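You operate a simulated robot arm through the tools that you are given. There is no shell and no other tool. Be economical: measure what you need, move in short steps, check, and stop when the job is done.

You run a simulated two-armed robot. Do the job below in one go: nothing can be reset, and whatever is moved stays where it is left.

## Task
Charge the blue battery pack until the charger shows FULL.
Fine: pack in the bay and latch over it before the knob goes to CHARGE; knob off at the end, the pack stays latched.

It is judged by the outcome, as a careful person would: the job done as asked, and still so three seconds after it is handed in. It fails if anything else is knocked over, pushed out of place, dropped, spilled or broken.

## Robot
Two 7-joint arms with fingered hands on one trunk that stands fixed in place. Base frame: the origin is at the foot of the trunk, x ahead of it, y to its left, z up. Lengths are in mm, angles in degrees, forces in N, time in s.
The left shoulder is at [30, 119, 994], the right one opposite. With the tool pointing down near the work surface each hand reaches from about 360 to 780 mm from the base axis, measured 20 degrees to its own side. Payload 3.8 kg a hand.
The TCP of each hand is the grasp point between the finger pads, 25 mm short of the fingertips. In the tool frame z runs along the fingers and y along their closing line. Largest opening 88 mm; the body of the gripper starts 29 mm behind the TCP. The gripper is a hand of 4 fingers: y runs from the thumb to the fingers, the wrist lies at [-13, -106, -174] in the tool frame.
Orientation is told as [roll, pitch, yaw] about the base's x, y, z axes, in that order, counted from this pose: with the fingers straight down and the wrist toward the robot, the tool's x, y and z point along [0, 1, 0], [1, 0, 0] and [0, 0, -1] of the base frame.

## Interface
- The arms move only by the tool jog_arm. It takes "left_steps", "right_steps" or both (then of equal length, played together; a hand with none holds still); each is a list that holds one entry, the list of rows, each a list of 6 numbers: the shift along the tool's x, y, z in units of 30 mm (1.0 is 30 mm), then the turn, a rotation vector about the tool's x, y, z in units of 5 degrees (1.0 is 5 degrees). In form: [[[tx, ty, tz, wx, wy, wz], ...]]. A call has 1 to 12 rows; each row shifts and turns the commanded pose from where the row before left it, along the tool's axes as they then stand. A call with a number of a shift or a turn outside -1 to 1 is refused whole. Rows are played at 5 a second. More than 50 mm and 8.6 degrees between two rows, and nothing of the call is played. A pose out of reach is approached as far as the arm can. The call stops where the force on the tool passes 40 N (or 10 N more than at its start, if that is more) or the arm is blocked; 0.2 s more then pass. In this call time passes only in rows, and 0.2 s behind the last. The reply holds the time, the measured pose of the TCP, the force on the tool along the base axes, the opening and the grip force, in the units named above and with some noise, with the torque about the TCP (base axes, N m) and any sound that the robot's microphone picked up.
- Cameras (640 x 400 px; columns grow to the right, rows downward): "scene" is now at [55.6, 23.2, 1542.4]; the picture's right is [0.29, -0.96, 0.00], its down [-0.72, -0.22, -0.66] and it looks along [0.63, 0.19, -0.75] (base axes); focal length 316 px, centre (320, 200). "left" rides on the left gripper at [-64, -83, -98] in its tool frame; the picture's right is [-0.62, -0.37, 0.69], its down [0.71, -0.63, 0.30] and it looks along [0.32, 0.68, 0.65] (tool axes); focal length 265 px, centre (320, 200). "right" rides on the right gripper at [64, -83, -98] in its tool frame; the picture's right is [-0.62, 0.37, -0.69], its down [-0.71, -0.63, 0.30] and it looks along [-0.32, 0.68, 0.65] (tool axes); focal length 265 px, centre (320, 200). There is no depth. A picture from a camera that has moved, and an enlarged one, comes with that camera's place and axes in the base frame and with its lens.
- grab_frame(camera): a new picture of that camera. It takes no simulated time.
- move_column(by): slides the trunk up (or, below 0, down) by that many mm; the arms and the scene camera ride with it, the base frame stays. It gives what a move gives, with no picture.
- move_fingers(index, middle, ring, thumb_bend, thumb_turn, hand): sets how far each is bent, from 0 (flat) to 100 (curled in); at 30 the hand is open as for a grip, at 70 the pads meet at the TCP. One left out holds its place. A second passes; each finger stops where it meets its share of the squeeze, and holds until it gets a number again. It is the only way to open and close the hand. It gives what a move gives, with no picture; readings hold the bend of each and the force on the fingers (four entries, about 0 where the hand has none), thumb and palm. thumb_turn goes from beside the hand (0) to across from the fingers (100), as for a grip.
- turn_head(pan, tilt): turns the head with the scene camera to pan (to the left, within 120 degrees either way) and tilt (down, from -29 to 69), counted from straight ahead of the robot. It gives what a move gives.
- zoom(camera, box): a new picture of the part [left, top, right, bottom] of that camera's present view, enlarged. It takes no simulated time.
- hand_in(): hands the job in; it is judged then, once.

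Go step by step. Nothing tells you positions but the pictures and the camera data: compare them with the known pose of the tool, close in by small moves and look again before you grip or let go. The budget is 120 turns and 94 pictures, counting those below and the enlarged ones. Unless the task says otherwise, let go and move clear before handing in, and close with one line.

The tools are called after "Call:" by a JSON object that holds its "op" and its "data". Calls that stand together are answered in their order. jog_arm: Moves the arms, as the interface text tells. Its arguments: {"type":"object","properties":{"left_steps":{"type":"array","items":{"type":"array","items":{"type":"array","items":{"type":"number"}}}},"right_steps":{"type":"array","items":{"type":"array","items":{"type":"array","items":{"type":"number"}}}}},"required":[]} The other tools are called the same way: move_column (by) slides the trunk up or down; move_fingers (index, middle, ring, thumb_bend, thumb_turn, hand) moves the fingers one by one; turn_head (pan, tilt) turns the head that bears the scene camera; grab_frame (camera) takes a picture; zoom (camera, box) takes an enlarged picture of a part of a camera's view; hand_in () hands the job in.

At the start:

```text
clock: 0.0
left_tcp_pos: [433.4, 291.8, 1124.6]
left_ee_rot: [0.1, 0.1, 0.0]
left_contact_force: [0.9, 1.0, 0.7]
left_moment: [0.02, -0.01, 0.02]
left_grip_width: 87.5
left_gripper_force: 0.0
left_shape: jaw
left_bend: [30.0, 30.0, 30.0, 30.0, 98.0]
left_finger forces: [0.1, 0.1, 0.0, 0.0, 0.1, 0.0]
right_tcp_pos: [490.6, -59.2, 1103.7]
right_ee_rot: [0.0, -0.1, 0.0]
right_contact_force: [0.1, 1.2, -0.1]
right_moment: [0.02, 0.02, 0.02]
right_grip_width: 87.8
right_gripper_force: 0.0
right_shape: jaw
right_bend: [30.0, 30.0, 30.0, 30.0, 98.0]
right_finger forces: [0.0, 0.1, 0.0, 0.0, 0.1, 0.0]
trunk travel left (down, up): [-150.0, 440.0]
head pan, tilt: [16.8, 48.8]
```

scene: 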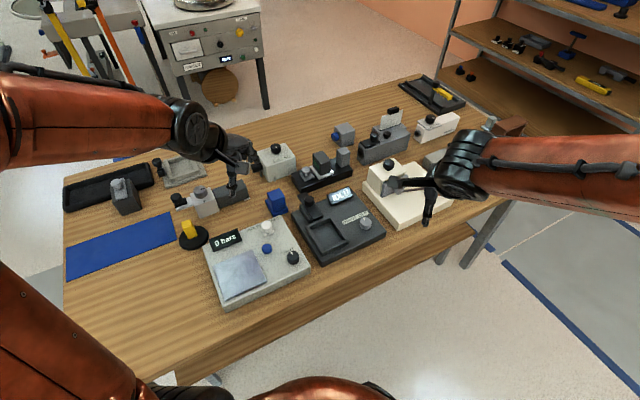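
right: 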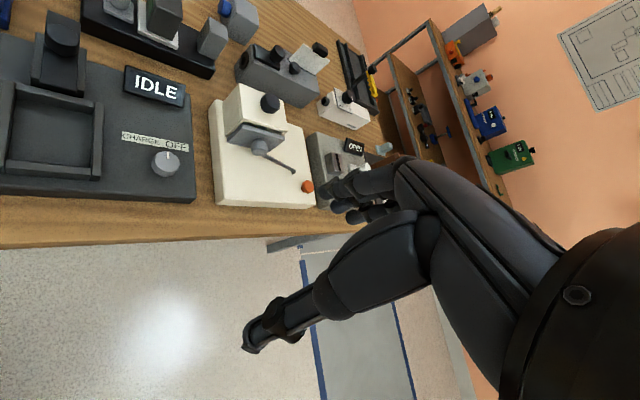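
left: 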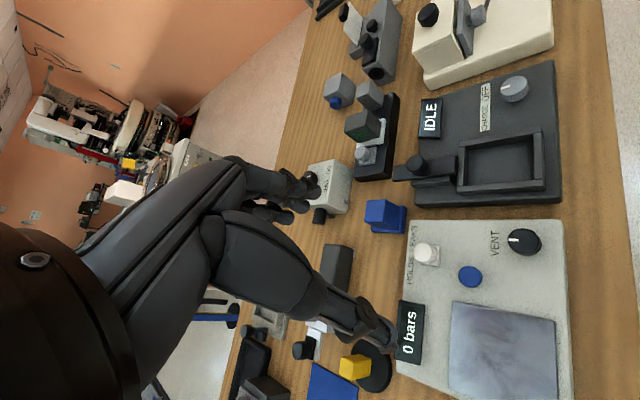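

I see the dark charger with an IDLE display, an empty bay, a latch and a CHARGE/OFF knob; the blue block beside it looks like the pack. I'll zoom in to measure things.

Call:
{"op": "zoom", "data": {"camera": "scene", "box": [240, 160, 400, 260]}}

Call:
{"op": "zoom", "data": {"camera": "left", "box": [340, 50, 580, 250]}}

Call:
{"op": "zoom", "data": {"camera": "right", "box": [0, 0, 240, 210]}}

```text
4.00 times, centred on (320, 210) of scene
camera zoom: at [55.6, 23.2, 1542.4], right [0.29, -0.96, 0.0], down [-0.72, -0.22, -0.66], along [0.63, 0.19, -0.75], focal length 1264 px, centre (320, 160)
```

zoom: 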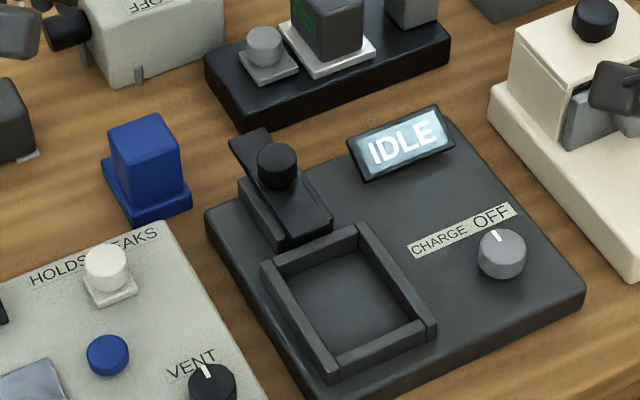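

```text
2.00 times, centred on (460, 150) of left
camera zoom: at [350.8, 228.7, 1223.2], right [-0.37, -0.62, -0.69], down [-0.63, 0.71, -0.3], along [0.68, 0.32, -0.65], focal length 531 px, centre (40, 300)
```

zoom: 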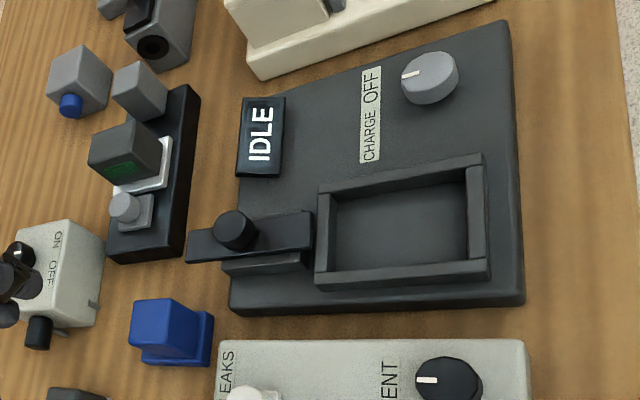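

```text
1.90 times, centred on (120, 105) of right
camera zoom: at [407.3, 4.1, 1201.7], right [0.37, -0.62, 0.69], down [-0.63, -0.71, -0.3], along [0.68, -0.32, -0.65], focal length 506 px, centre (701, 381)
```

zoom: 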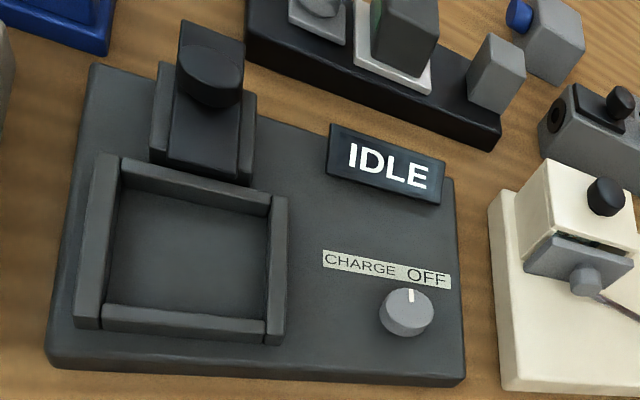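

Knob top triangulates to about (608, 56, 836). I'll zoom harder on the pack and latch.

Call:
{"op": "zoom", "data": {"camera": "scene", "box": [256, 180, 320, 220]}}

Call:
{"op": "zoom", "data": {"camera": "left", "box": [340, 140, 484, 230]}}

```text
10.00 times, centred on (288, 200) of scene
camera zoom: at [55.6, 23.2, 1542.4], right [0.29, -0.96, 0.0], down [-0.72, -0.22, -0.66], along [0.63, 0.19, -0.75], focal length 3161 px, centre (640, 200)
```

zoom: 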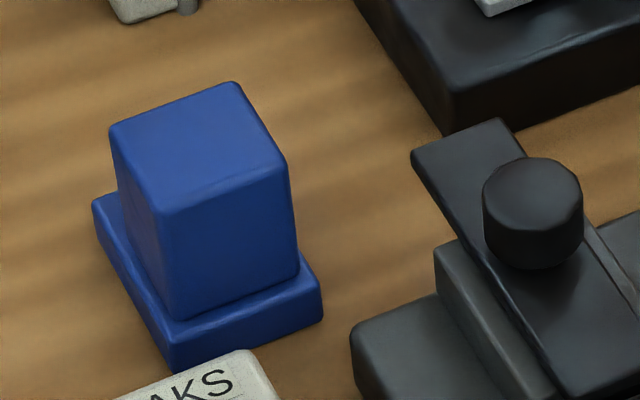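

```text
4.44 times, centred on (412, 185) of left
camera zoom: at [350.8, 228.7, 1223.2], right [-0.37, -0.62, -0.69], down [-0.63, 0.71, -0.3], along [0.68, 0.32, -0.65], focal length 1180 px, centre (-89, 267)
```

zoom: 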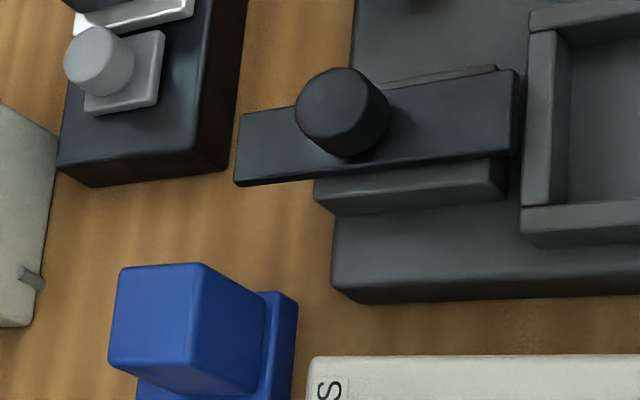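

The pack is a block with a flange, roughly (640, 335); the axes are coarse, so I move the left hand nearer and look again.

Call:
{"op": "jog_arm", "data": {"left_steps": [[[0.2, 0.87, 0.97, 0, 0, 0], [0.2, 0.87, 0.97, 0, 0, 0], [0.2, 0.87, 0.97, 0, 0, 0], [0.2, 0.87, 0.97, 0, 0, 0], [0.2, 0.87, 0.97, 0, 0, 0], [0.2, 0.87, 0.97, 0, 0, 0]]]}}

Call:
{"op": "grab_frame", "data": {"camera": "left"}}

Call:
{"op": "grab_frame", "data": {"camera": "scene"}}

```text
clock: 1.4
left_tcp_pos: [588.7, 327.4, 949.8]
left_ee_rot: [0.0, -0.1, 0.1]
left_contact_force: [1.0, 0.2, 0.1]
left_moment: [-0.02, -0.01, -0.01]
left_grip_width: 87.8
left_gripper_force: 0.0
left_shape: jaw
left_bend: [30.0, 30.0, 30.0, 30.0, 98.0]
left_finger forces: [0.0, 0.0, 0.0, 0.1, 0.0, 0.0]
right_tcp_pos: [492.4, -59.2, 1101.6]
right_ee_rot: [0.0, 0.1, 0.1]
right_contact_force: [0.2, -0.3, 0.5]
right_moment: [-0.04, -0.04, 0.01]
right_grip_width: 87.5
right_gripper_force: 0.1
right_shape: jaw
right_bend: [30.0, 30.0, 30.0, 30.0, 98.0]
right_finger forces: [0.1, 0.0, 0.0, 0.1, 0.1, 0.0]
trunk travel left (down, up): [-150.0, 440.0]
head pan, tilt: [16.8, 48.8]
```

```text
85 pictures are left
camera left: at [505.6, 264.0, 1047.2], right [-0.37, -0.62, -0.69], down [-0.63, 0.71, -0.3], along [0.68, 0.33, -0.65], focal length 265 px, centre (320, 200)
```

left: 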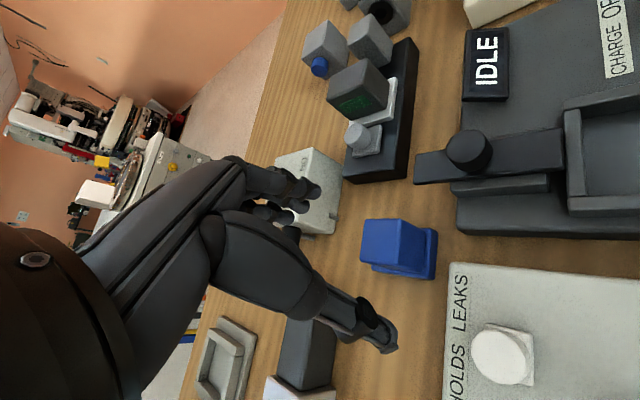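

```text
84 pictures are left
camera scene: at [57.1, 23.6, 1542.3], right [0.29, -0.96, 0.0], down [-0.72, -0.22, -0.66], along [0.63, 0.19, -0.75], focal length 316 px, centre (320, 200)
```

scene: 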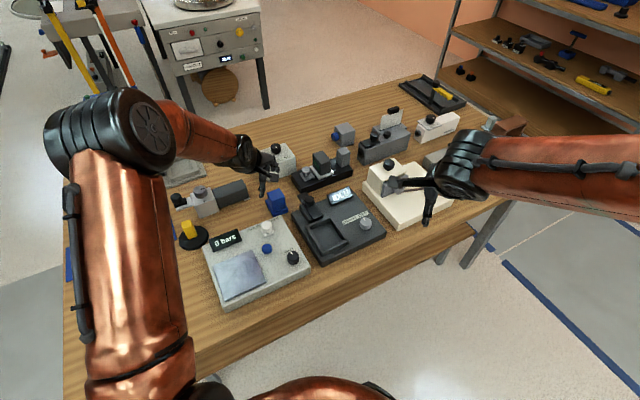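

Call:
{"op": "zoom", "data": {"camera": "left", "box": [340, 190, 500, 290]}}

```text
4.00 times, centred on (420, 240) of left
camera zoom: at [505.6, 264.0, 1047.2], right [-0.37, -0.62, -0.69], down [-0.63, 0.71, -0.3], along [0.68, 0.33, -0.65], focal length 1062 px, centre (-80, 40)
```

zoom: 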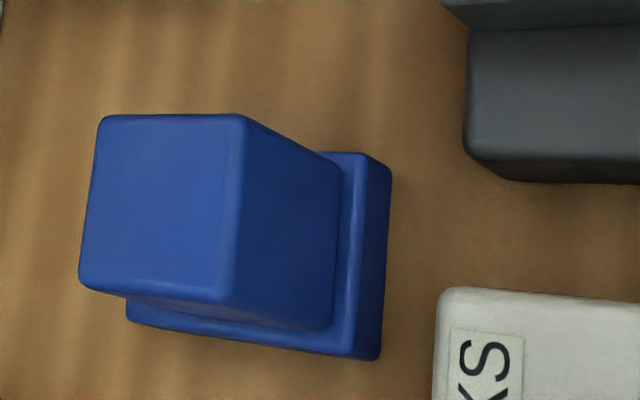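

The pack's block top is about 42x39 mm at centre (630, 338, 833), rotated 45°. Now the right hand goes closer for a look at bay, latch and knob.

Call:
{"op": "jog_arm", "data": {"right_steps": [[[0.93, -0.08, 0.67, 0, 0, 0], [0.93, -0.08, 0.67, 0, 0, 0], [0.93, -0.08, 0.67, 0, 0, 0], [0.93, -0.08, 0.67, 0, 0, 0], [0.93, -0.08, 0.67, 0, 0, 0]]]}}

Call:
{"op": "grab_frame", "data": {"camera": "right"}}

```text
clock: 2.6
left_tcp_pos: [588.3, 328.8, 949.3]
left_ee_rot: [0.0, 0.0, 0.1]
left_contact_force: [-0.3, -0.8, 0.5]
left_moment: [-0.03, 0.0, 0.01]
left_grip_width: 87.7
left_gripper_force: 0.1
left_shape: jaw
left_bend: [30.0, 30.0, 30.0, 30.0, 98.0]
left_finger forces: [0.1, 0.0, 0.0, 0.0, 0.0, 0.1]
right_tcp_pos: [478.0, 80.5, 1001.8]
right_ee_rot: [-0.2, 0.0, 0.1]
right_contact_force: [0.0, 0.1, -0.4]
right_moment: [0.03, 0.01, 0.01]
right_grip_width: 87.5
right_gripper_force: 0.0
right_shape: jaw
right_bend: [30.0, 30.0, 30.0, 30.0, 98.0]
right_finger forces: [0.0, 0.0, 0.0, 0.0, 0.0, 0.0]
trunk travel left (down, up): [-150.0, 440.0]
head pan, tilt: [16.8, 48.8]
```

```text
82 pictures are left
camera right: at [394.7, 144.5, 1101.1], right [0.37, -0.62, 0.69], down [-0.63, -0.72, -0.3], along [0.68, -0.32, -0.65], focal length 265 px, centre (320, 200)
```

right: 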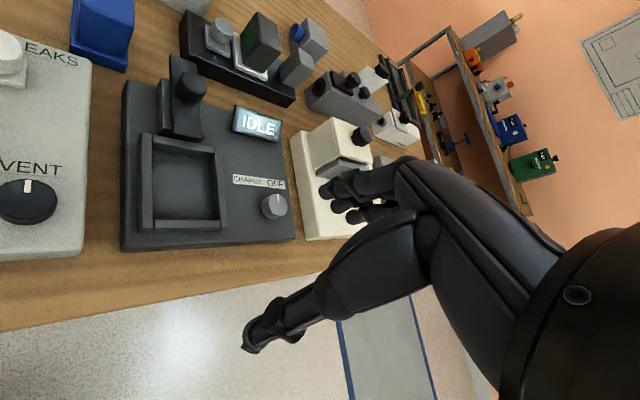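

Call:
{"op": "zoom", "data": {"camera": "right", "box": [110, 50, 302, 250]}}

Call:
{"op": "zoom", "data": {"camera": "scene", "box": [290, 185, 386, 245]}}

```text
2.00 times, centred on (206, 150) of right
camera zoom: at [394.7, 144.5, 1101.1], right [0.37, -0.62, 0.69], down [-0.63, -0.72, -0.3], along [0.68, -0.32, -0.65], focal length 531 px, centre (548, 300)
```

zoom: 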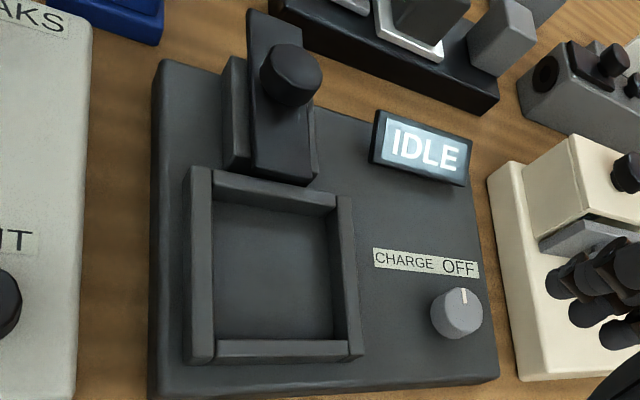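

```text
6.67 times, centred on (338, 215) of scene
camera zoom: at [56.0, 24.2, 1542.3], right [0.29, -0.96, 0.0], down [-0.72, -0.22, -0.66], along [0.63, 0.19, -0.75], focal length 2107 px, centre (200, 100)
```

zoom: 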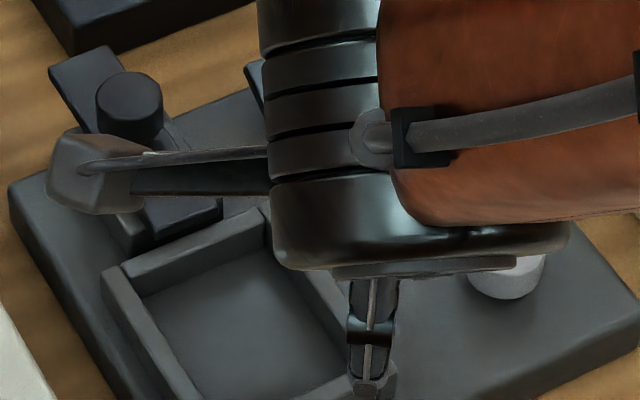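

Bay centre is about (542, 152), rim top z≈829, with the same 45° alignment as the pack; the latch sits on the far side and the flange's lip faces that way. I retract the right hand and yaw the left hand to -45° above the pack.

Call:
{"op": "jog_arm", "data": {"left_steps": [[[0, 0, 0, 0, 0, 1], [0, 0, 0, 0, 0, 1], [0, 0, 0, 0, 0, 1], [0, 0, 0, 0, 0, 1], [0, 0, 0, 0, 0, 1], [0, 0, 0, 0, 0, 1], [0, 0, 0, 0, 0, 1], [0, 0, 0, 0, 0, 1], [0, 0, 0, 0, 0, 1]]], "right_steps": [[[-0.93, 0.08, -0.67, 0, 0, 0], [-0.93, 0.08, -0.67, 0, 0, 0], [-0.93, 0.08, -0.67, 0, 0, 0], [-0.93, 0.08, -0.67, 0, 0, 0], [-0.93, 0.08, -0.67, 0, 0, 0], [0, 0, 0, 0, 0, 0], [0, 0, 0, 0, 0, 0], [0, 0, 0, 0, 0, 0], [0, 0, 0, 0, 0, 0]]]}}

Call:
{"op": "grab_frame", "data": {"camera": "left"}}

Call:
{"op": "grab_frame", "data": {"camera": "scene"}}

```text
clock: 4.6
left_tcp_pos: [590.4, 328.5, 950.0]
left_ee_rot: [0.0, 0.1, -45.1]
left_contact_force: [0.6, 0.1, 0.2]
left_moment: [0.01, -0.01, 0.0]
left_grip_width: 87.8
left_gripper_force: 0.1
left_shape: jaw
left_bend: [30.0, 30.0, 30.0, 30.0, 98.0]
left_finger forces: [0.1, 0.1, 0.1, 0.0, 0.1, 0.1]
right_tcp_pos: [490.4, -58.3, 1103.3]
right_ee_rot: [0.1, 0.0, 0.0]
right_contact_force: [-0.1, 0.1, -0.4]
right_moment: [-0.03, -0.05, 0.03]
right_grip_width: 87.7
right_gripper_force: 0.0
right_shape: jaw
right_bend: [30.0, 30.0, 30.0, 30.0, 98.0]
right_finger forces: [0.0, 0.0, 0.0, 0.0, 0.0, 0.1]
trunk travel left (down, up): [-150.0, 440.0]
head pan, tilt: [16.8, 48.8]
```

```text
79 pictures are left
camera left: at [486.7, 342.6, 1048.7], right [-0.7, -0.18, -0.69], down [0.06, 0.95, -0.3], along [0.71, -0.25, -0.65], focal length 265 px, centre (320, 200)
```

left: 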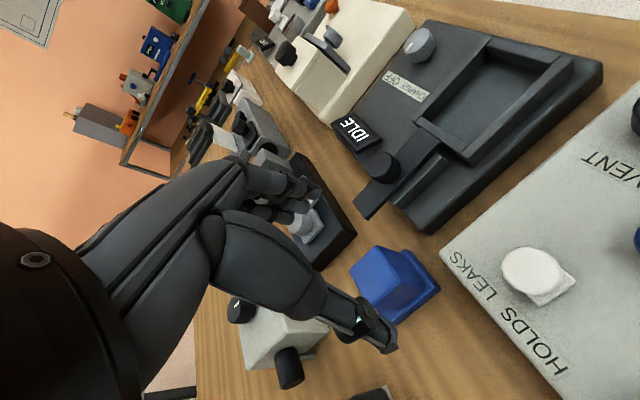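

```text
78 pictures are left
camera scene: at [55.9, 23.2, 1542.3], right [0.29, -0.96, 0.0], down [-0.72, -0.22, -0.66], along [0.63, 0.19, -0.75], focal length 316 px, centre (320, 200)
```

scene: 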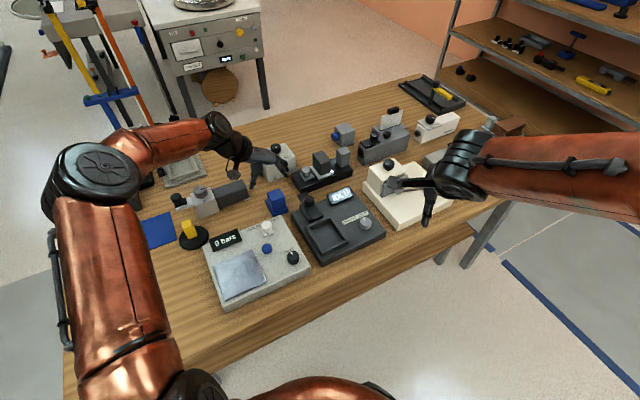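

Yaw is -45°. Now move over the pack and look.

Call:
{"op": "jog_arm", "data": {"left_steps": [[[0.58, 0.36, 0.83, 0, 0, 0], [0.58, 0.36, 0.83, 0, 0, 0]]]}}

Call:
{"op": "grab_frame", "data": {"camera": "left"}}

Call:
{"op": "zoom", "data": {"camera": "scene", "box": [230, 140, 326, 220]}}

```text
clock: 5.2
left_tcp_pos: [628.9, 339.1, 899.5]
left_ee_rot: [0.0, 0.0, -45.0]
left_contact_force: [0.0, 0.4, -0.6]
left_moment: [-0.01, 0.01, -0.01]
left_grip_width: 87.7
left_gripper_force: 0.1
left_shape: jaw
left_bend: [30.0, 30.0, 30.0, 30.0, 98.0]
left_finger forces: [0.1, 0.1, 0.1, 0.0, 0.1, 0.0]
right_tcp_pos: [490.7, -59.2, 1102.9]
right_ee_rot: [0.0, 0.0, 0.1]
right_contact_force: [0.0, -0.2, 0.4]
right_moment: [0.01, -0.01, 0.01]
right_grip_width: 87.6
right_gripper_force: 0.1
right_shape: jaw
right_bend: [30.0, 30.0, 30.0, 30.0, 98.0]
right_finger forces: [0.1, 0.0, 0.1, 0.1, 0.1, 0.1]
trunk travel left (down, up): [-150.0, 440.0]
head pan, tilt: [16.8, 48.8]
```

```text
77 pictures are left
camera left: at [525.6, 352.0, 998.3], right [-0.7, -0.18, -0.69], down [0.06, 0.95, -0.3], along [0.71, -0.25, -0.65], focal length 265 px, centre (320, 200)
```

left: 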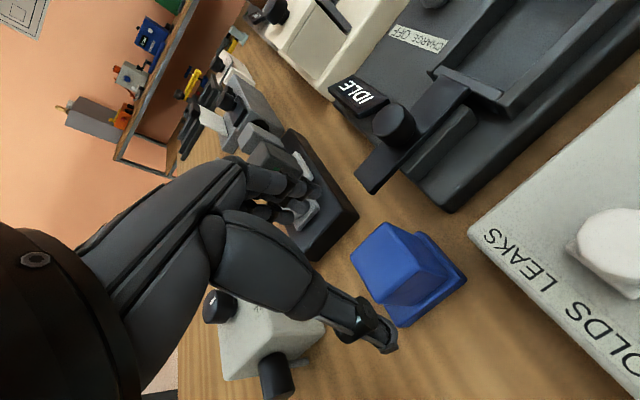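

```text
5.00 times, centred on (278, 180) of scene
camera zoom: at [56.3, 23.1, 1542.3], right [0.29, -0.96, 0.0], down [-0.72, -0.22, -0.66], along [0.63, 0.19, -0.75], focal length 1580 px, centre (530, 300)
```

zoom: 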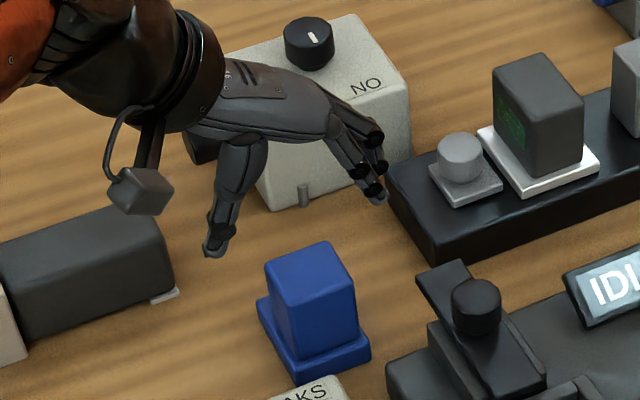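

Call:
{"op": "zoom", "data": {"camera": "left", "box": [320, 200, 480, 350]}}

```text
2.67 times, centred on (400, 275) of left
camera zoom: at [525.6, 352.0, 998.3], right [-0.7, -0.18, -0.69], down [0.06, 0.95, -0.3], along [0.71, -0.25, -0.65], focal length 708 px, centre (107, 0)
```

zoom: 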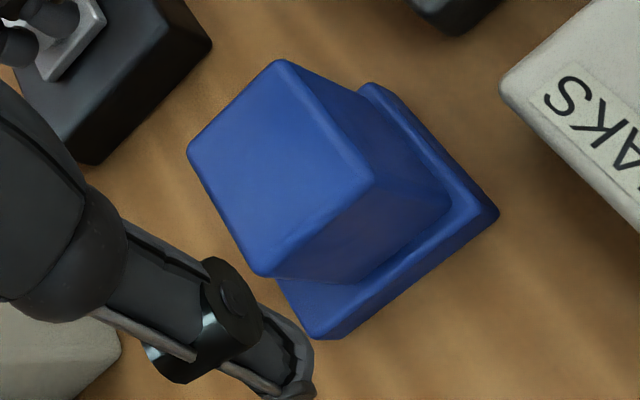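

Estimates agree: block centre (630.7, 338.8). Descend to grip height (TCP z≈822), keeping tips clear of the flange.

Call:
{"op": "jog_arm", "data": {"left_steps": [[[0.02, 0.02, 0.86, 0, 0, 0], [0.02, 0.02, 0.86, 0, 0, 0], [0, 0, 0.86, 0, 0, 0]]]}}

Call:
{"op": "zoom", "data": {"camera": "left", "box": [240, 160, 480, 350]}}

Call:
{"op": "zoom", "data": {"camera": "scene", "box": [230, 160, 326, 230]}}

```text
clock: 6.0
left_tcp_pos: [630.9, 339.9, 822.9]
left_ee_rot: [0.0, -0.1, -44.9]
left_contact_force: [-0.6, -0.5, 1.2]
left_moment: [0.0, 0.05, 0.02]
left_grip_width: 87.7
left_gripper_force: 0.1
left_shape: jaw
left_bend: [30.0, 30.0, 30.0, 30.0, 98.0]
left_finger forces: [0.0, 0.1, 0.0, 0.0, 0.0, 0.1]
right_tcp_pos: [490.7, -57.1, 1102.9]
right_ee_rot: [0.0, -0.1, 0.1]
right_contact_force: [0.1, 0.7, 0.5]
right_moment: [0.0, 0.02, 0.01]
right_grip_width: 87.8
right_gripper_force: 0.1
right_shape: jaw
right_bend: [30.0, 30.0, 30.0, 30.0, 98.0]
right_finger forces: [0.0, 0.0, 0.0, 0.0, 0.1, 0.0]
trunk travel left (down, up): [-150.0, 440.0]
head pan, tilt: [16.8, 48.8]
```

```text
2.11 times, centred on (360, 255) of left
camera zoom: at [527.0, 351.9, 921.9], right [-0.7, -0.18, -0.69], down [0.06, 0.95, -0.3], along [0.71, -0.25, -0.65], focal length 559 px, centre (236, 84)
```

zoom: 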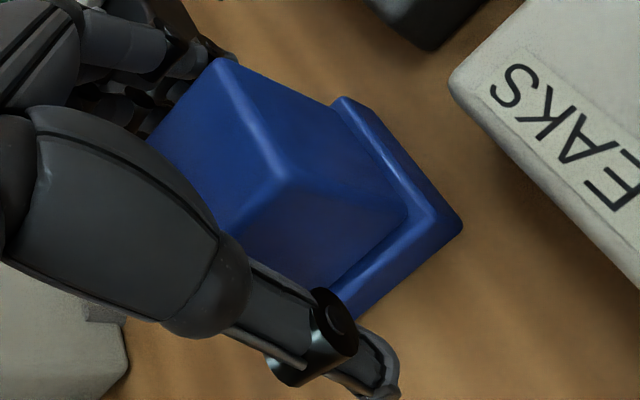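

```text
5.71 times, centred on (278, 195) of scene
camera zoom: at [56.2, 23.5, 1542.3], right [0.29, -0.96, 0.0], down [-0.72, -0.22, -0.66], along [0.63, 0.19, -0.75], focal length 1806 px, centre (560, 229)
```

zoom: 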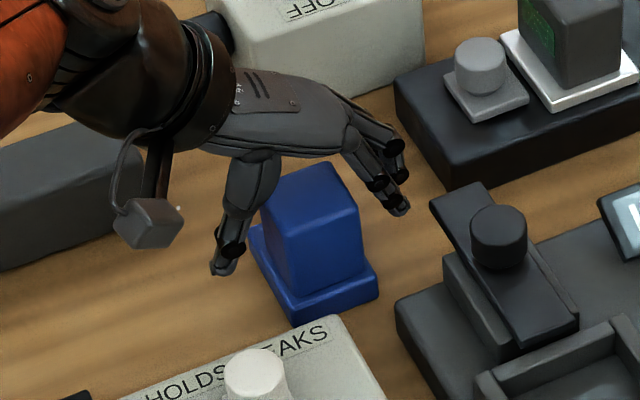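

The block sits between thumb and fingers. Close.

Call:
{"op": "move_fingers", "data": {"hand": "left", "index": 62, "middle": 62, "ring": 62, "thumb_bend": 62}}

Call:
{"op": "zoom", "data": {"camera": "scene", "box": [230, 160, 326, 230]}}

```text
clock: 7.0
left_tcp_pos: [630.7, 338.1, 824.0]
left_ee_rot: [0.0, 0.0, -44.9]
left_contact_force: [1.2, -1.3, 1.0]
left_moment: [-0.08, -0.17, 0.0]
left_grip_width: 38.0
left_gripper_force: 12.0
left_shape: fingers
left_bend: [54.0, 56.0, 57.0, 52.0, 96.0]
left_finger forces: [5.1, 4.8, 3.0, 0.0, 11.7, 0.0]
right_tcp_pos: [489.9, -58.7, 1104.2]
right_ee_rot: [0.1, 0.0, 0.0]
right_contact_force: [-0.8, 0.1, 0.6]
right_moment: [0.03, -0.03, -0.01]
right_grip_width: 87.3
right_gripper_force: 0.0
right_shape: jaw
right_bend: [30.0, 30.0, 30.0, 30.0, 98.0]
right_finger forces: [0.1, 0.0, 0.0, 0.0, 0.0, 0.0]
trunk travel left (down, up): [-150.0, 440.0]
head pan, tilt: [16.8, 48.8]
```

```text
5.71 times, centred on (278, 195) of scene
camera zoom: at [55.8, 23.1, 1542.3], right [0.29, -0.96, 0.0], down [-0.72, -0.22, -0.66], along [0.63, 0.19, -0.75], focal length 1806 px, centre (560, 229)
```

zoom: 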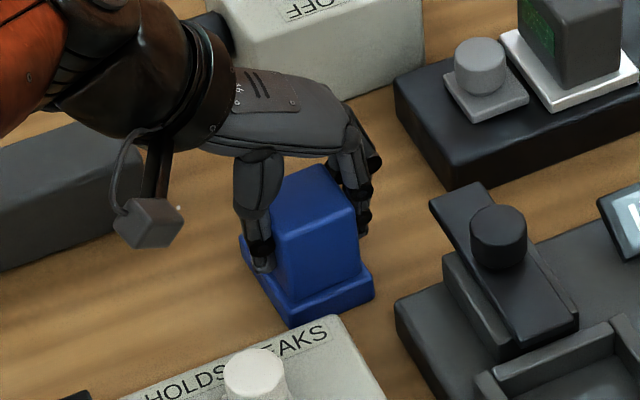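

Gripped at 12 N. Lift 110 mm and check.

Call:
{"op": "jog_arm", "data": {"left_steps": [[[0, 0, -0.5, 0, 0, 0], [0, 0, -0.8, 0, 0, 0], [0, 0, -0.8, 0, 0, 0], [0, 0, -0.8, 0, 0, 0], [0, 0, -0.8, 0, 0, 0]]]}}

Call:
{"op": "zoom", "data": {"camera": "scene", "box": [230, 130, 326, 190]}}

Call:
{"op": "grab_frame", "data": {"camera": "left"}}

```text
clock: 8.2
left_tcp_pos: [632.3, 337.6, 933.5]
left_ee_rot: [-0.1, 0.0, -45.0]
left_contact_force: [-1.0, -0.8, -3.4]
left_moment: [-0.01, 0.02, -0.01]
left_grip_width: 37.5
left_gripper_force: 11.8
left_shape: fingers
left_bend: [54.0, 57.0, 58.0, 52.0, 96.0]
left_finger forces: [4.9, 4.1, 2.8, 0.0, 11.3, 0.0]
right_tcp_pos: [487.2, -57.4, 1103.4]
right_ee_rot: [-0.1, 0.1, 0.0]
right_contact_force: [0.1, 0.0, 0.2]
right_moment: [0.0, 0.0, -0.02]
right_grip_width: 87.7
right_gripper_force: 0.0
right_shape: jaw
right_bend: [30.0, 30.0, 30.0, 30.0, 98.0]
right_finger forces: [0.0, 0.1, 0.1, 0.1, 0.1, 0.0]
trunk travel left (down, up): [-150.0, 440.0]
head pan, tilt: [16.8, 48.8]
```

```text
6.67 times, centred on (278, 160) of scene
camera zoom: at [55.9, 23.3, 1542.3], right [0.29, -0.96, 0.0], down [-0.72, -0.22, -0.66], along [0.63, 0.19, -0.75], focal length 2107 px, centre (600, 467)
```

zoom: 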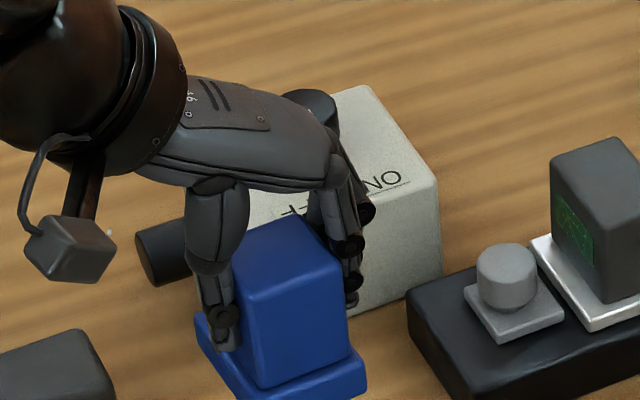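

```text
70 pictures are left
camera left: at [528.4, 350.9, 1031.2], right [-0.7, -0.18, -0.69], down [0.06, 0.95, -0.3], along [0.71, -0.25, -0.66], focal length 265 px, centre (320, 200)
```

left: 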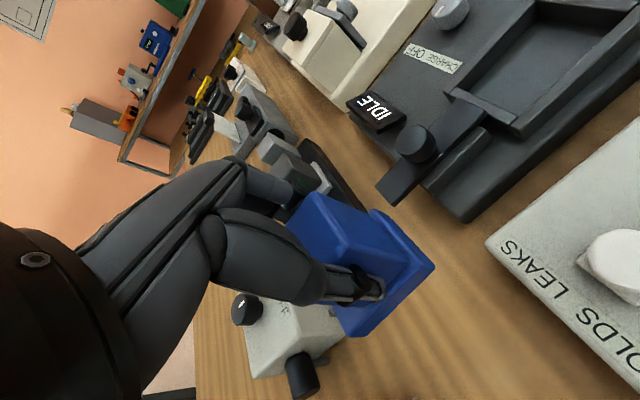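

Pack held level, lifted clear. Carry it along the bay axis first, then across over the bay, staying high.

Call:
{"op": "jog_arm", "data": {"left_steps": [[[-0.949, 0, 0, 0, 0, 0], [-0.949, 0, 0, 0, 0, 0], [-0.949, 0, 0, 0, 0, 0], [-0.949, 0, 0, 0, 0, 0], [-0.949, 0, 0, 0, 0, 0], [-0.949, 0, 0, 0, 0, 0], [-0.949, 0, 0, 0, 0, 0], [0, 0.76, 0, 0, 0, 0], [0, 0.76, 0, 0, 0, 0], [0, 0.76, 0, 0, 0, 0]]]}}

Call:
{"op": "grab_frame", "data": {"camera": "scene"}}

Call:
{"op": "grab_frame", "data": {"camera": "left"}}

Call:
{"op": "grab_frame", "data": {"camera": "right"}}

```text
clock: 10.4
left_tcp_pos: [539.3, 148.5, 934.2]
left_ee_rot: [0.0, 0.2, -45.0]
left_contact_force: [-0.1, -0.3, -2.3]
left_moment: [0.01, -0.04, -0.01]
left_grip_width: 37.3
left_gripper_force: 11.2
left_shape: fingers
left_bend: [54.0, 57.0, 60.0, 53.0, 96.0]
left_finger forces: [4.9, 4.2, 2.4, 0.0, 10.5, 0.0]
right_tcp_pos: [489.8, -60.0, 1104.6]
right_ee_rot: [0.0, 0.2, 0.0]
right_contact_force: [-1.1, 0.2, 0.4]
right_moment: [-0.02, 0.01, 0.0]
right_grip_width: 87.5
right_gripper_force: 0.1
right_shape: jaw
right_bend: [30.0, 30.0, 30.0, 30.0, 98.0]
right_finger forces: [0.0, 0.0, 0.0, 0.1, 0.1, 0.0]
trunk travel left (down, up): [-150.0, 440.0]
head pan, tilt: [16.8, 48.8]
```

```text
69 pictures are left
camera scene: at [56.7, 22.6, 1542.3], right [0.29, -0.96, 0.0], down [-0.72, -0.22, -0.66], along [0.63, 0.19, -0.75], focal length 316 px, centre (320, 200)
```

scene: 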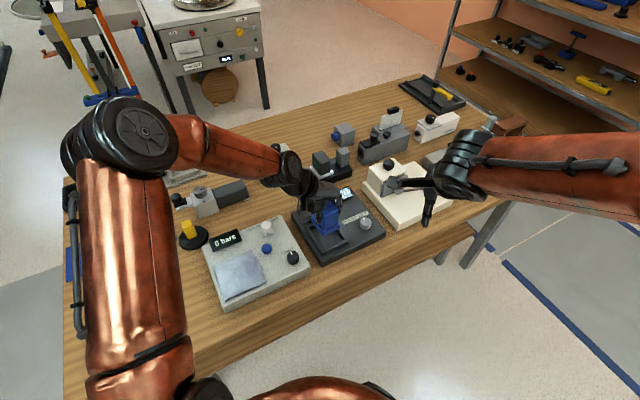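

```text
68 pictures are left
camera left: at [434.7, 161.7, 1032.3], right [-0.7, -0.18, -0.69], down [0.06, 0.95, -0.3], along [0.71, -0.25, -0.66], focal length 265 px, centre (320, 200)
```

left: 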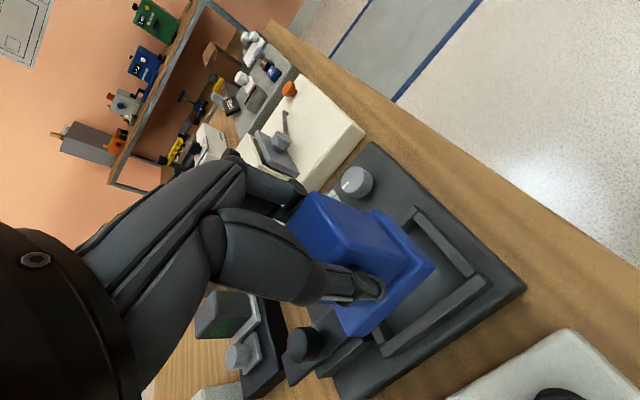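

```text
67 pictures are left
camera right: at [406.4, 4.4, 1202.1], right [0.37, -0.62, 0.69], down [-0.63, -0.71, -0.3], along [0.68, -0.32, -0.65], focal length 265 px, centre (320, 200)
```

right: 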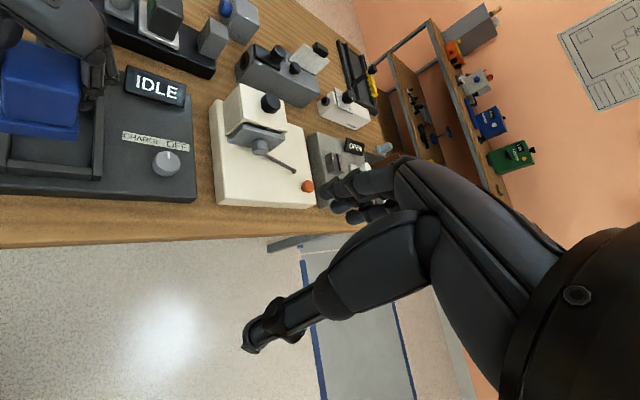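

Pack is over the bay. Zooming to check alignment.

Call:
{"op": "zoom", "data": {"camera": "left", "box": [300, 160, 540, 400]}}

Call:
{"op": "zoom", "data": {"camera": "scene", "box": [280, 170, 392, 270]}}

Call:
{"op": "zoom", "data": {"camera": "right", "box": [0, 20, 200, 210]}}

```text
1.67 times, centred on (420, 280) of left
camera zoom: at [434.7, 161.7, 1032.3], right [-0.7, -0.18, -0.69], down [0.06, 0.95, -0.3], along [0.71, -0.25, -0.66], focal length 442 px, centre (153, 67)
```

zoom: 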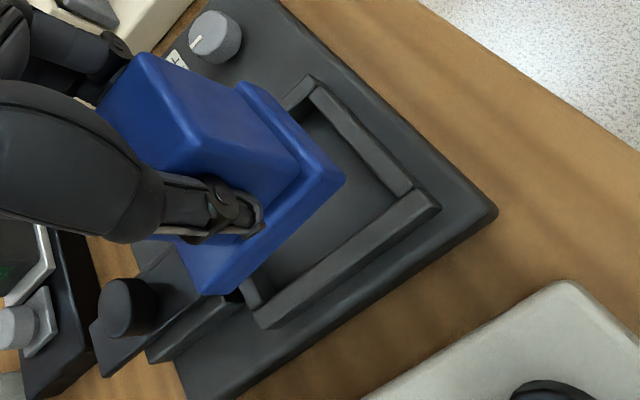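

```text
4.00 times, centred on (336, 220) of scene
camera zoom: at [56.7, 22.6, 1542.3], right [0.29, -0.96, 0.0], down [-0.72, -0.22, -0.66], along [0.63, 0.19, -0.75], focal length 1264 px, centre (256, 120)
```

zoom: 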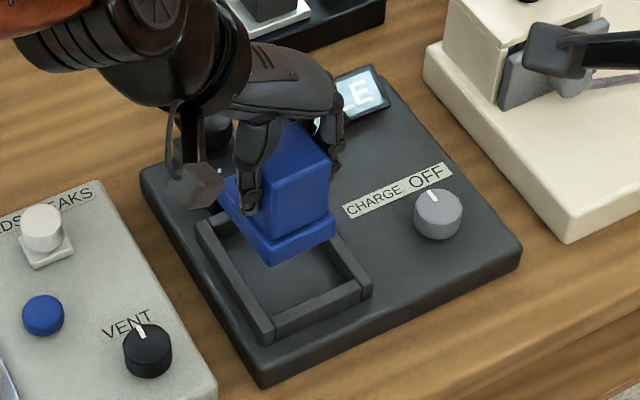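

```text
2.11 times, centred on (100, 115) of right
camera zoom: at [406.4, 4.4, 1202.1], right [0.37, -0.62, 0.69], down [-0.63, -0.71, -0.3], along [0.68, -0.32, -0.65], focal length 559 px, centre (783, 379)
```

zoom: 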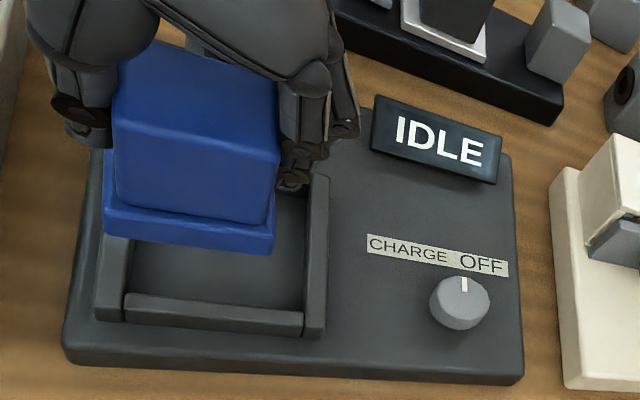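

Needs about +6 mm toward the knob side. Shift and descend to just above the rim, then recheck.

Call:
{"op": "jog_arm", "data": {"left_steps": [[[0.02, 0.2, 0.4, 0, 0, 0], [0, 0, 0.8, 0, 0, 0]]]}}

Call:
{"op": "zoom", "data": {"camera": "left", "box": [320, 160, 560, 310]}}

Call:
{"op": "zoom", "data": {"camera": "scene", "box": [290, 190, 386, 250]}}

Call:
{"op": "zoom", "data": {"camera": "right", "box": [0, 50, 160, 200]}}

```text
clock: 11.0
left_tcp_pos: [543.2, 144.4, 896.9]
left_ee_rot: [-0.1, 0.0, -44.9]
left_contact_force: [-0.1, -1.0, -2.2]
left_moment: [-0.03, -0.02, 0.03]
left_grip_width: 37.9
left_gripper_force: 10.9
left_shape: fingers
left_bend: [54.0, 57.0, 60.0, 53.0, 96.0]
left_finger forces: [5.0, 4.2, 2.4, 0.0, 10.5, 0.1]
right_tcp_pos: [489.6, -57.9, 1103.0]
right_ee_rot: [0.0, 0.1, 0.1]
right_contact_force: [-1.1, 0.0, 0.7]
right_moment: [-0.06, 0.0, 0.02]
right_grip_width: 87.5
right_gripper_force: 0.1
right_shape: jaw
right_bend: [30.0, 30.0, 30.0, 30.0, 98.0]
right_finger forces: [0.1, 0.0, 0.0, 0.0, 0.0, 0.1]
trunk travel left (down, up): [-150.0, 440.0]
head pan, tilt: [16.8, 48.8]
```

```text
2.67 times, centred on (440, 235) of left
camera zoom: at [438.9, 157.8, 995.3], right [-0.7, -0.18, -0.69], down [0.06, 0.95, -0.3], along [0.71, -0.25, -0.65], focal length 708 px, centre (0, 107)
```

zoom: 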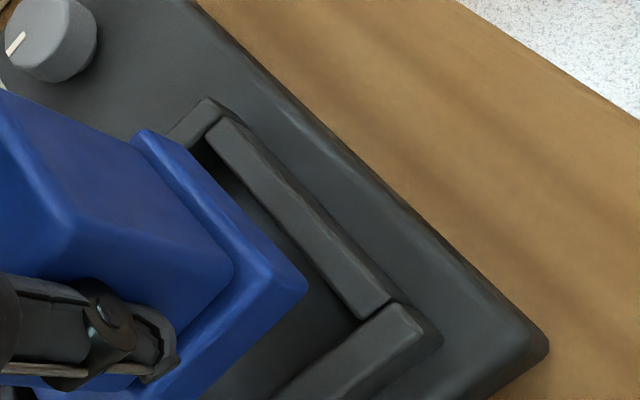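

```text
6.67 times, centred on (338, 220) of scene
camera zoom: at [56.3, 23.7, 1542.3], right [0.29, -0.96, 0.0], down [-0.72, -0.22, -0.66], along [0.63, 0.19, -0.75], focal length 2107 px, centre (200, 67)
```

zoom: 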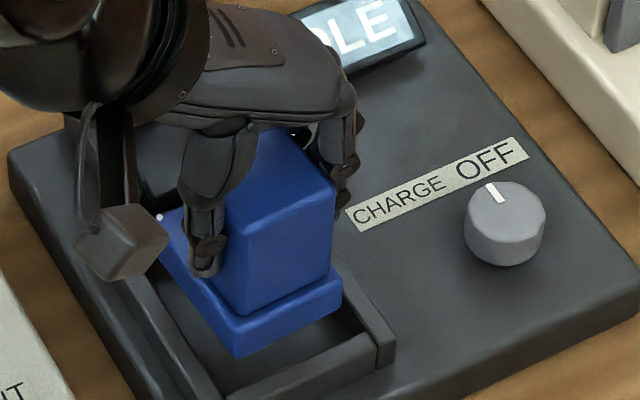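

```text
2.67 times, centred on (80, 125) of right
camera zoom: at [406.1, 5.3, 1202.2], right [0.37, -0.62, 0.69], down [-0.63, -0.72, -0.3], along [0.68, -0.32, -0.65], focal length 708 px, centre (960, 400)
```

zoom: 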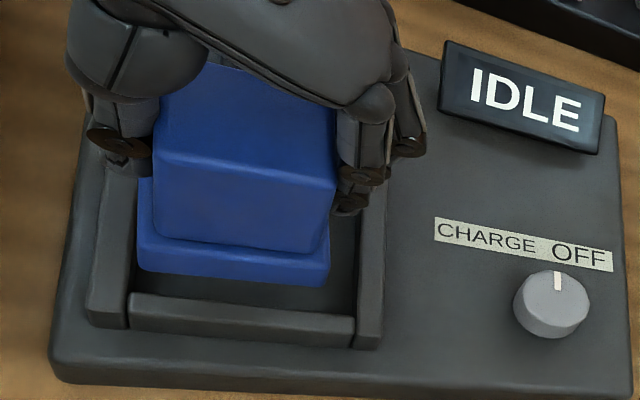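

Alignment is close to centred. Lower 12 mm to rim level and recheck.

Call:
{"op": "jog_arm", "data": {"left_steps": [[[0, 0.02, 0.2, 0, 0, 0], [0, 0, 0.2, 0, 0, 0]]]}}

Call:
{"op": "zoom", "data": {"camera": "left", "box": [320, 160, 560, 310]}}

Call:
{"op": "zoom", "data": {"camera": "right", "box": [0, 80, 112, 170]}}

Call:
{"op": "zoom", "data": {"camera": "scene", "box": [300, 200, 364, 250]}}

```text
clock: 11.6
left_tcp_pos: [542.8, 143.7, 886.7]
left_ee_rot: [0.1, 0.0, -44.9]
left_contact_force: [-0.4, -0.6, -1.9]
left_moment: [0.0, 0.01, 0.01]
left_grip_width: 37.7
left_gripper_force: 11.1
left_shape: fingers
left_bend: [54.0, 57.0, 60.0, 53.0, 96.0]
left_finger forces: [4.9, 4.3, 2.2, 0.1, 10.4, 0.1]
right_tcp_pos: [489.1, -58.1, 1103.1]
right_ee_rot: [-0.1, 0.0, 0.0]
right_contact_force: [-0.4, 0.6, 0.5]
right_moment: [0.03, 0.0, 0.02]
right_grip_width: 87.6
right_gripper_force: 0.0
right_shape: jaw
right_bend: [30.0, 30.0, 30.0, 30.0, 98.0]
right_finger forces: [0.0, 0.0, 0.0, 0.1, 0.1, 0.0]
trunk travel left (down, up): [-150.0, 440.0]
head pan, tilt: [16.8, 48.8]
```

```text
2.67 times, centred on (440, 235) of left
camera zoom: at [438.9, 157.3, 984.1], right [-0.7, -0.18, -0.69], down [0.06, 0.95, -0.3], along [0.71, -0.25, -0.65], focal length 708 px, centre (0, 107)
```

zoom: 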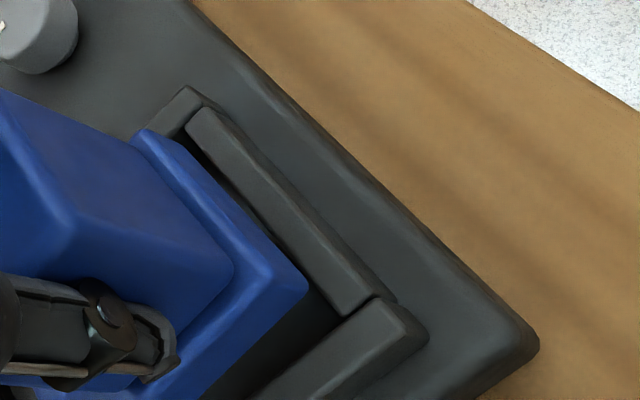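

```text
4.44 times, centred on (56, 125) of right
camera zoom: at [405.9, 4.8, 1202.4], right [0.37, -0.62, 0.69], down [-0.63, -0.71, -0.3], along [0.68, -0.32, -0.65], focal length 1180 px, centre (1493, 533)
```

zoom: 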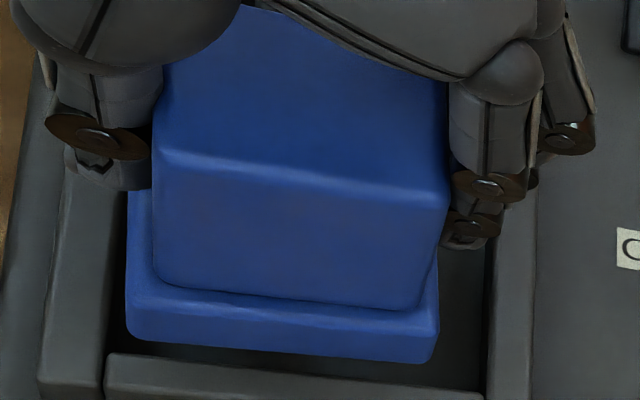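

```text
8.00 times, centred on (332, 225) of scene
camera zoom: at [56.0, 23.2, 1542.3], right [0.29, -0.96, 0.0], down [-0.72, -0.22, -0.66], along [0.63, 0.19, -0.75], focal length 2528 px, centre (224, 0)
```

zoom: 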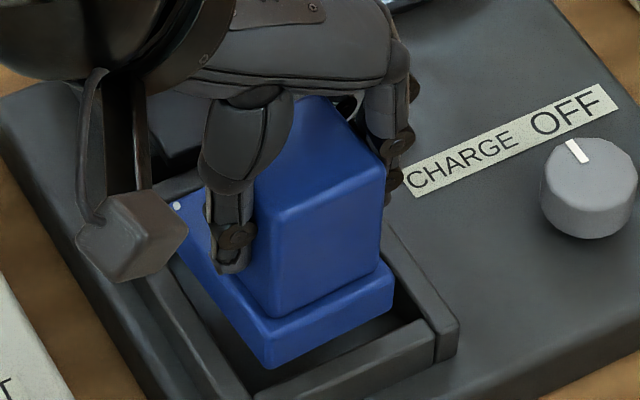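

Small correction along the bay axis (+2 mm), then lower gently.

Call:
{"op": "jog_arm", "data": {"left_steps": [[[0.075, 0.01, 0.1, 0, 0, 0], [0, 0, 0.15, 0, 0, 0], [0, 0, 0.15, 0, 0, 0]]]}}

Call:
{"op": "zoom", "data": {"camera": "right", "box": [0, 80, 112, 170]}}

Call:
{"op": "zoom", "data": {"camera": "left", "box": [320, 160, 560, 310]}}

```text
clock: 12.4
left_tcp_pos: [546.4, 145.6, 873.7]
left_ee_rot: [0.0, 0.0, -44.8]
left_contact_force: [0.8, -0.6, -3.1]
left_moment: [-0.04, 0.0, -0.02]
left_grip_width: 37.7
left_gripper_force: 10.6
left_shape: fingers
left_bend: [54.0, 57.0, 60.0, 53.0, 96.0]
left_finger forces: [4.9, 4.2, 2.3, 0.0, 10.4, 0.0]
right_tcp_pos: [490.2, -57.9, 1103.8]
right_ee_rot: [0.0, 0.0, 0.1]
right_contact_force: [0.0, -0.6, 0.2]
right_moment: [-0.02, 0.01, 0.02]
right_grip_width: 87.7
right_gripper_force: 0.1
right_shape: jaw
right_bend: [30.0, 30.0, 30.0, 30.0, 98.0]
right_finger forces: [0.1, 0.0, 0.1, 0.0, 0.0, 0.1]
trunk travel left (down, up): [-150.0, 440.0]
head pan, tilt: [16.8, 48.8]
```

```text
4.44 times, centred on (56, 125) of right
camera zoom: at [406.0, 4.9, 1202.3], right [0.37, -0.62, 0.69], down [-0.63, -0.71, -0.3], along [0.68, -0.32, -0.65], focal length 1180 px, centre (1493, 533)
```

zoom: 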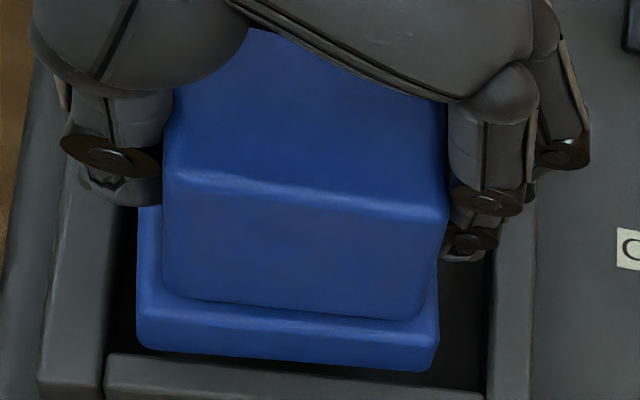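

```text
2.67 times, centred on (440, 235) of left
camera zoom: at [441.7, 159.0, 971.7], right [-0.7, -0.18, -0.69], down [0.06, 0.95, -0.3], along [0.71, -0.25, -0.65], focal length 708 px, centre (0, 107)
```

zoom: 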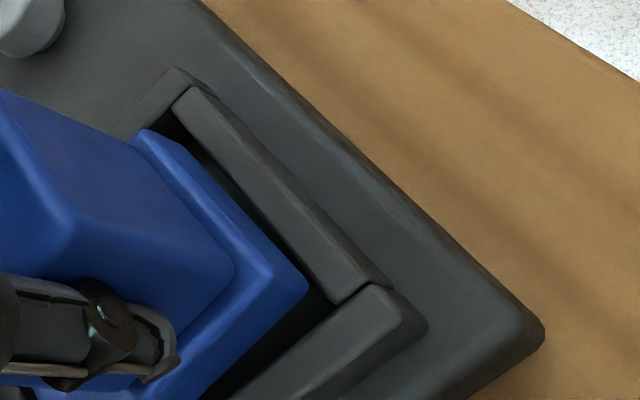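

Call:
{"op": "jog_arm", "data": {"left_steps": [[[0, 0, 0.13, 0, 0, 0], [0, 0, 0.13, 0, 0, 0]]]}}

Call:
{"op": "zoom", "data": {"camera": "right", "box": [0, 80, 112, 170]}}

```text
clock: 13.0
left_tcp_pos: [544.8, 144.5, 865.7]
left_ee_rot: [-0.1, 0.1, -45.0]
left_contact_force: [0.9, 0.6, -3.6]
left_moment: [0.01, -0.04, -0.01]
left_grip_width: 37.5
left_gripper_force: 11.2
left_shape: fingers
left_bend: [54.0, 57.0, 60.0, 53.0, 96.0]
left_finger forces: [5.1, 4.5, 2.5, 0.0, 10.7, 0.0]
right_tcp_pos: [489.8, -58.7, 1102.4]
right_ee_rot: [-0.1, 0.2, 0.0]
right_contact_force: [-0.2, -0.4, 1.7]
right_moment: [0.0, 0.05, 0.0]
right_grip_width: 87.6
right_gripper_force: 0.1
right_shape: jaw
right_bend: [30.0, 30.0, 30.0, 30.0, 98.0]
right_finger forces: [0.1, 0.0, 0.0, 0.0, 0.0, 0.0]
trunk travel left (down, up): [-150.0, 440.0]
head pan, tilt: [16.8, 48.8]
```

```text
4.44 times, centred on (56, 125) of right
camera zoom: at [406.4, 5.0, 1202.1], right [0.37, -0.62, 0.69], down [-0.63, -0.71, -0.3], along [0.68, -0.32, -0.65], focal length 1180 px, centre (1493, 533)
```

zoom: 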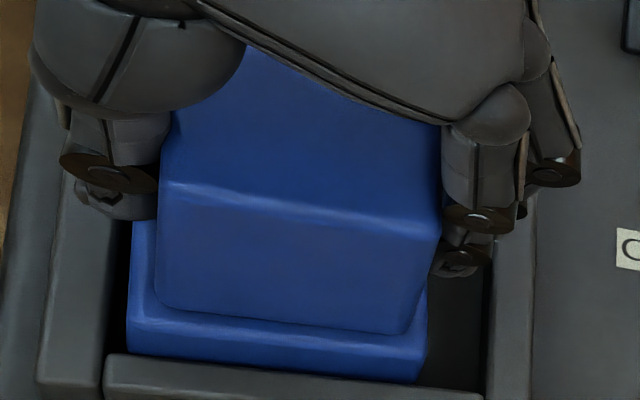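

Call:
{"op": "jog_arm", "data": {"left_steps": [[[0, 0.08, 0.1, 0, 0, 0], [0, 0, 0.13, 0, 0, 0]]]}}

Call:
{"op": "zoom", "data": {"camera": "right", "box": [0, 80, 112, 170]}}

Call:
{"op": "zoom", "data": {"camera": "scene", "box": [300, 200, 364, 250]}}

```text
clock: 13.6
left_tcp_pos: [547.3, 144.4, 859.3]
left_ee_rot: [-0.1, 0.0, -45.0]
left_contact_force: [0.5, 0.2, -1.6]
left_moment: [-0.02, -0.05, -0.02]
left_grip_width: 37.5
left_gripper_force: 11.1
left_shape: fingers
left_bend: [54.0, 57.0, 60.0, 53.0, 96.0]
left_finger forces: [5.2, 4.2, 2.4, 0.0, 10.6, 0.1]
right_tcp_pos: [489.2, -57.4, 1103.3]
right_ee_rot: [0.0, 0.1, 0.1]
right_contact_force: [0.9, 0.8, 0.1]
right_moment: [0.03, -0.03, 0.02]
right_grip_width: 87.5
right_gripper_force: 0.0
right_shape: jaw
right_bend: [30.0, 30.0, 30.0, 30.0, 98.0]
right_finger forces: [0.1, 0.0, 0.1, 0.1, 0.1, 0.1]
trunk travel left (down, up): [-150.0, 440.0]
head pan, tilt: [16.8, 48.8]
```

```text
4.44 times, centred on (56, 125) of right
camera zoom: at [405.8, 4.9, 1202.4], right [0.37, -0.62, 0.69], down [-0.63, -0.71, -0.3], along [0.68, -0.32, -0.65], focal length 1180 px, centre (1493, 533)
```

zoom: 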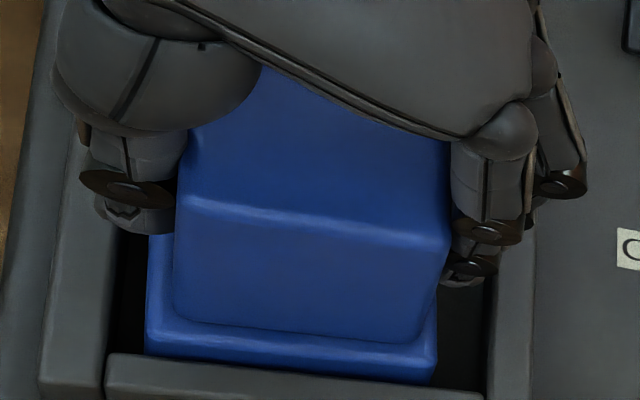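

```text
8.00 times, centred on (332, 225) of scene
camera zoom: at [56.0, 23.3, 1542.3], right [0.29, -0.96, 0.0], down [-0.72, -0.22, -0.66], along [0.63, 0.19, -0.75], focal length 2528 px, centre (224, 0)
```

zoom: 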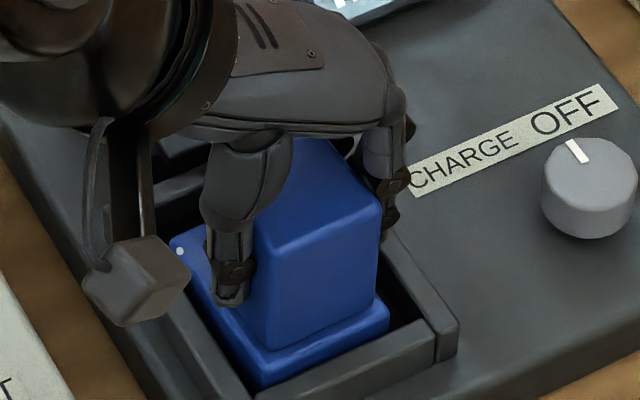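

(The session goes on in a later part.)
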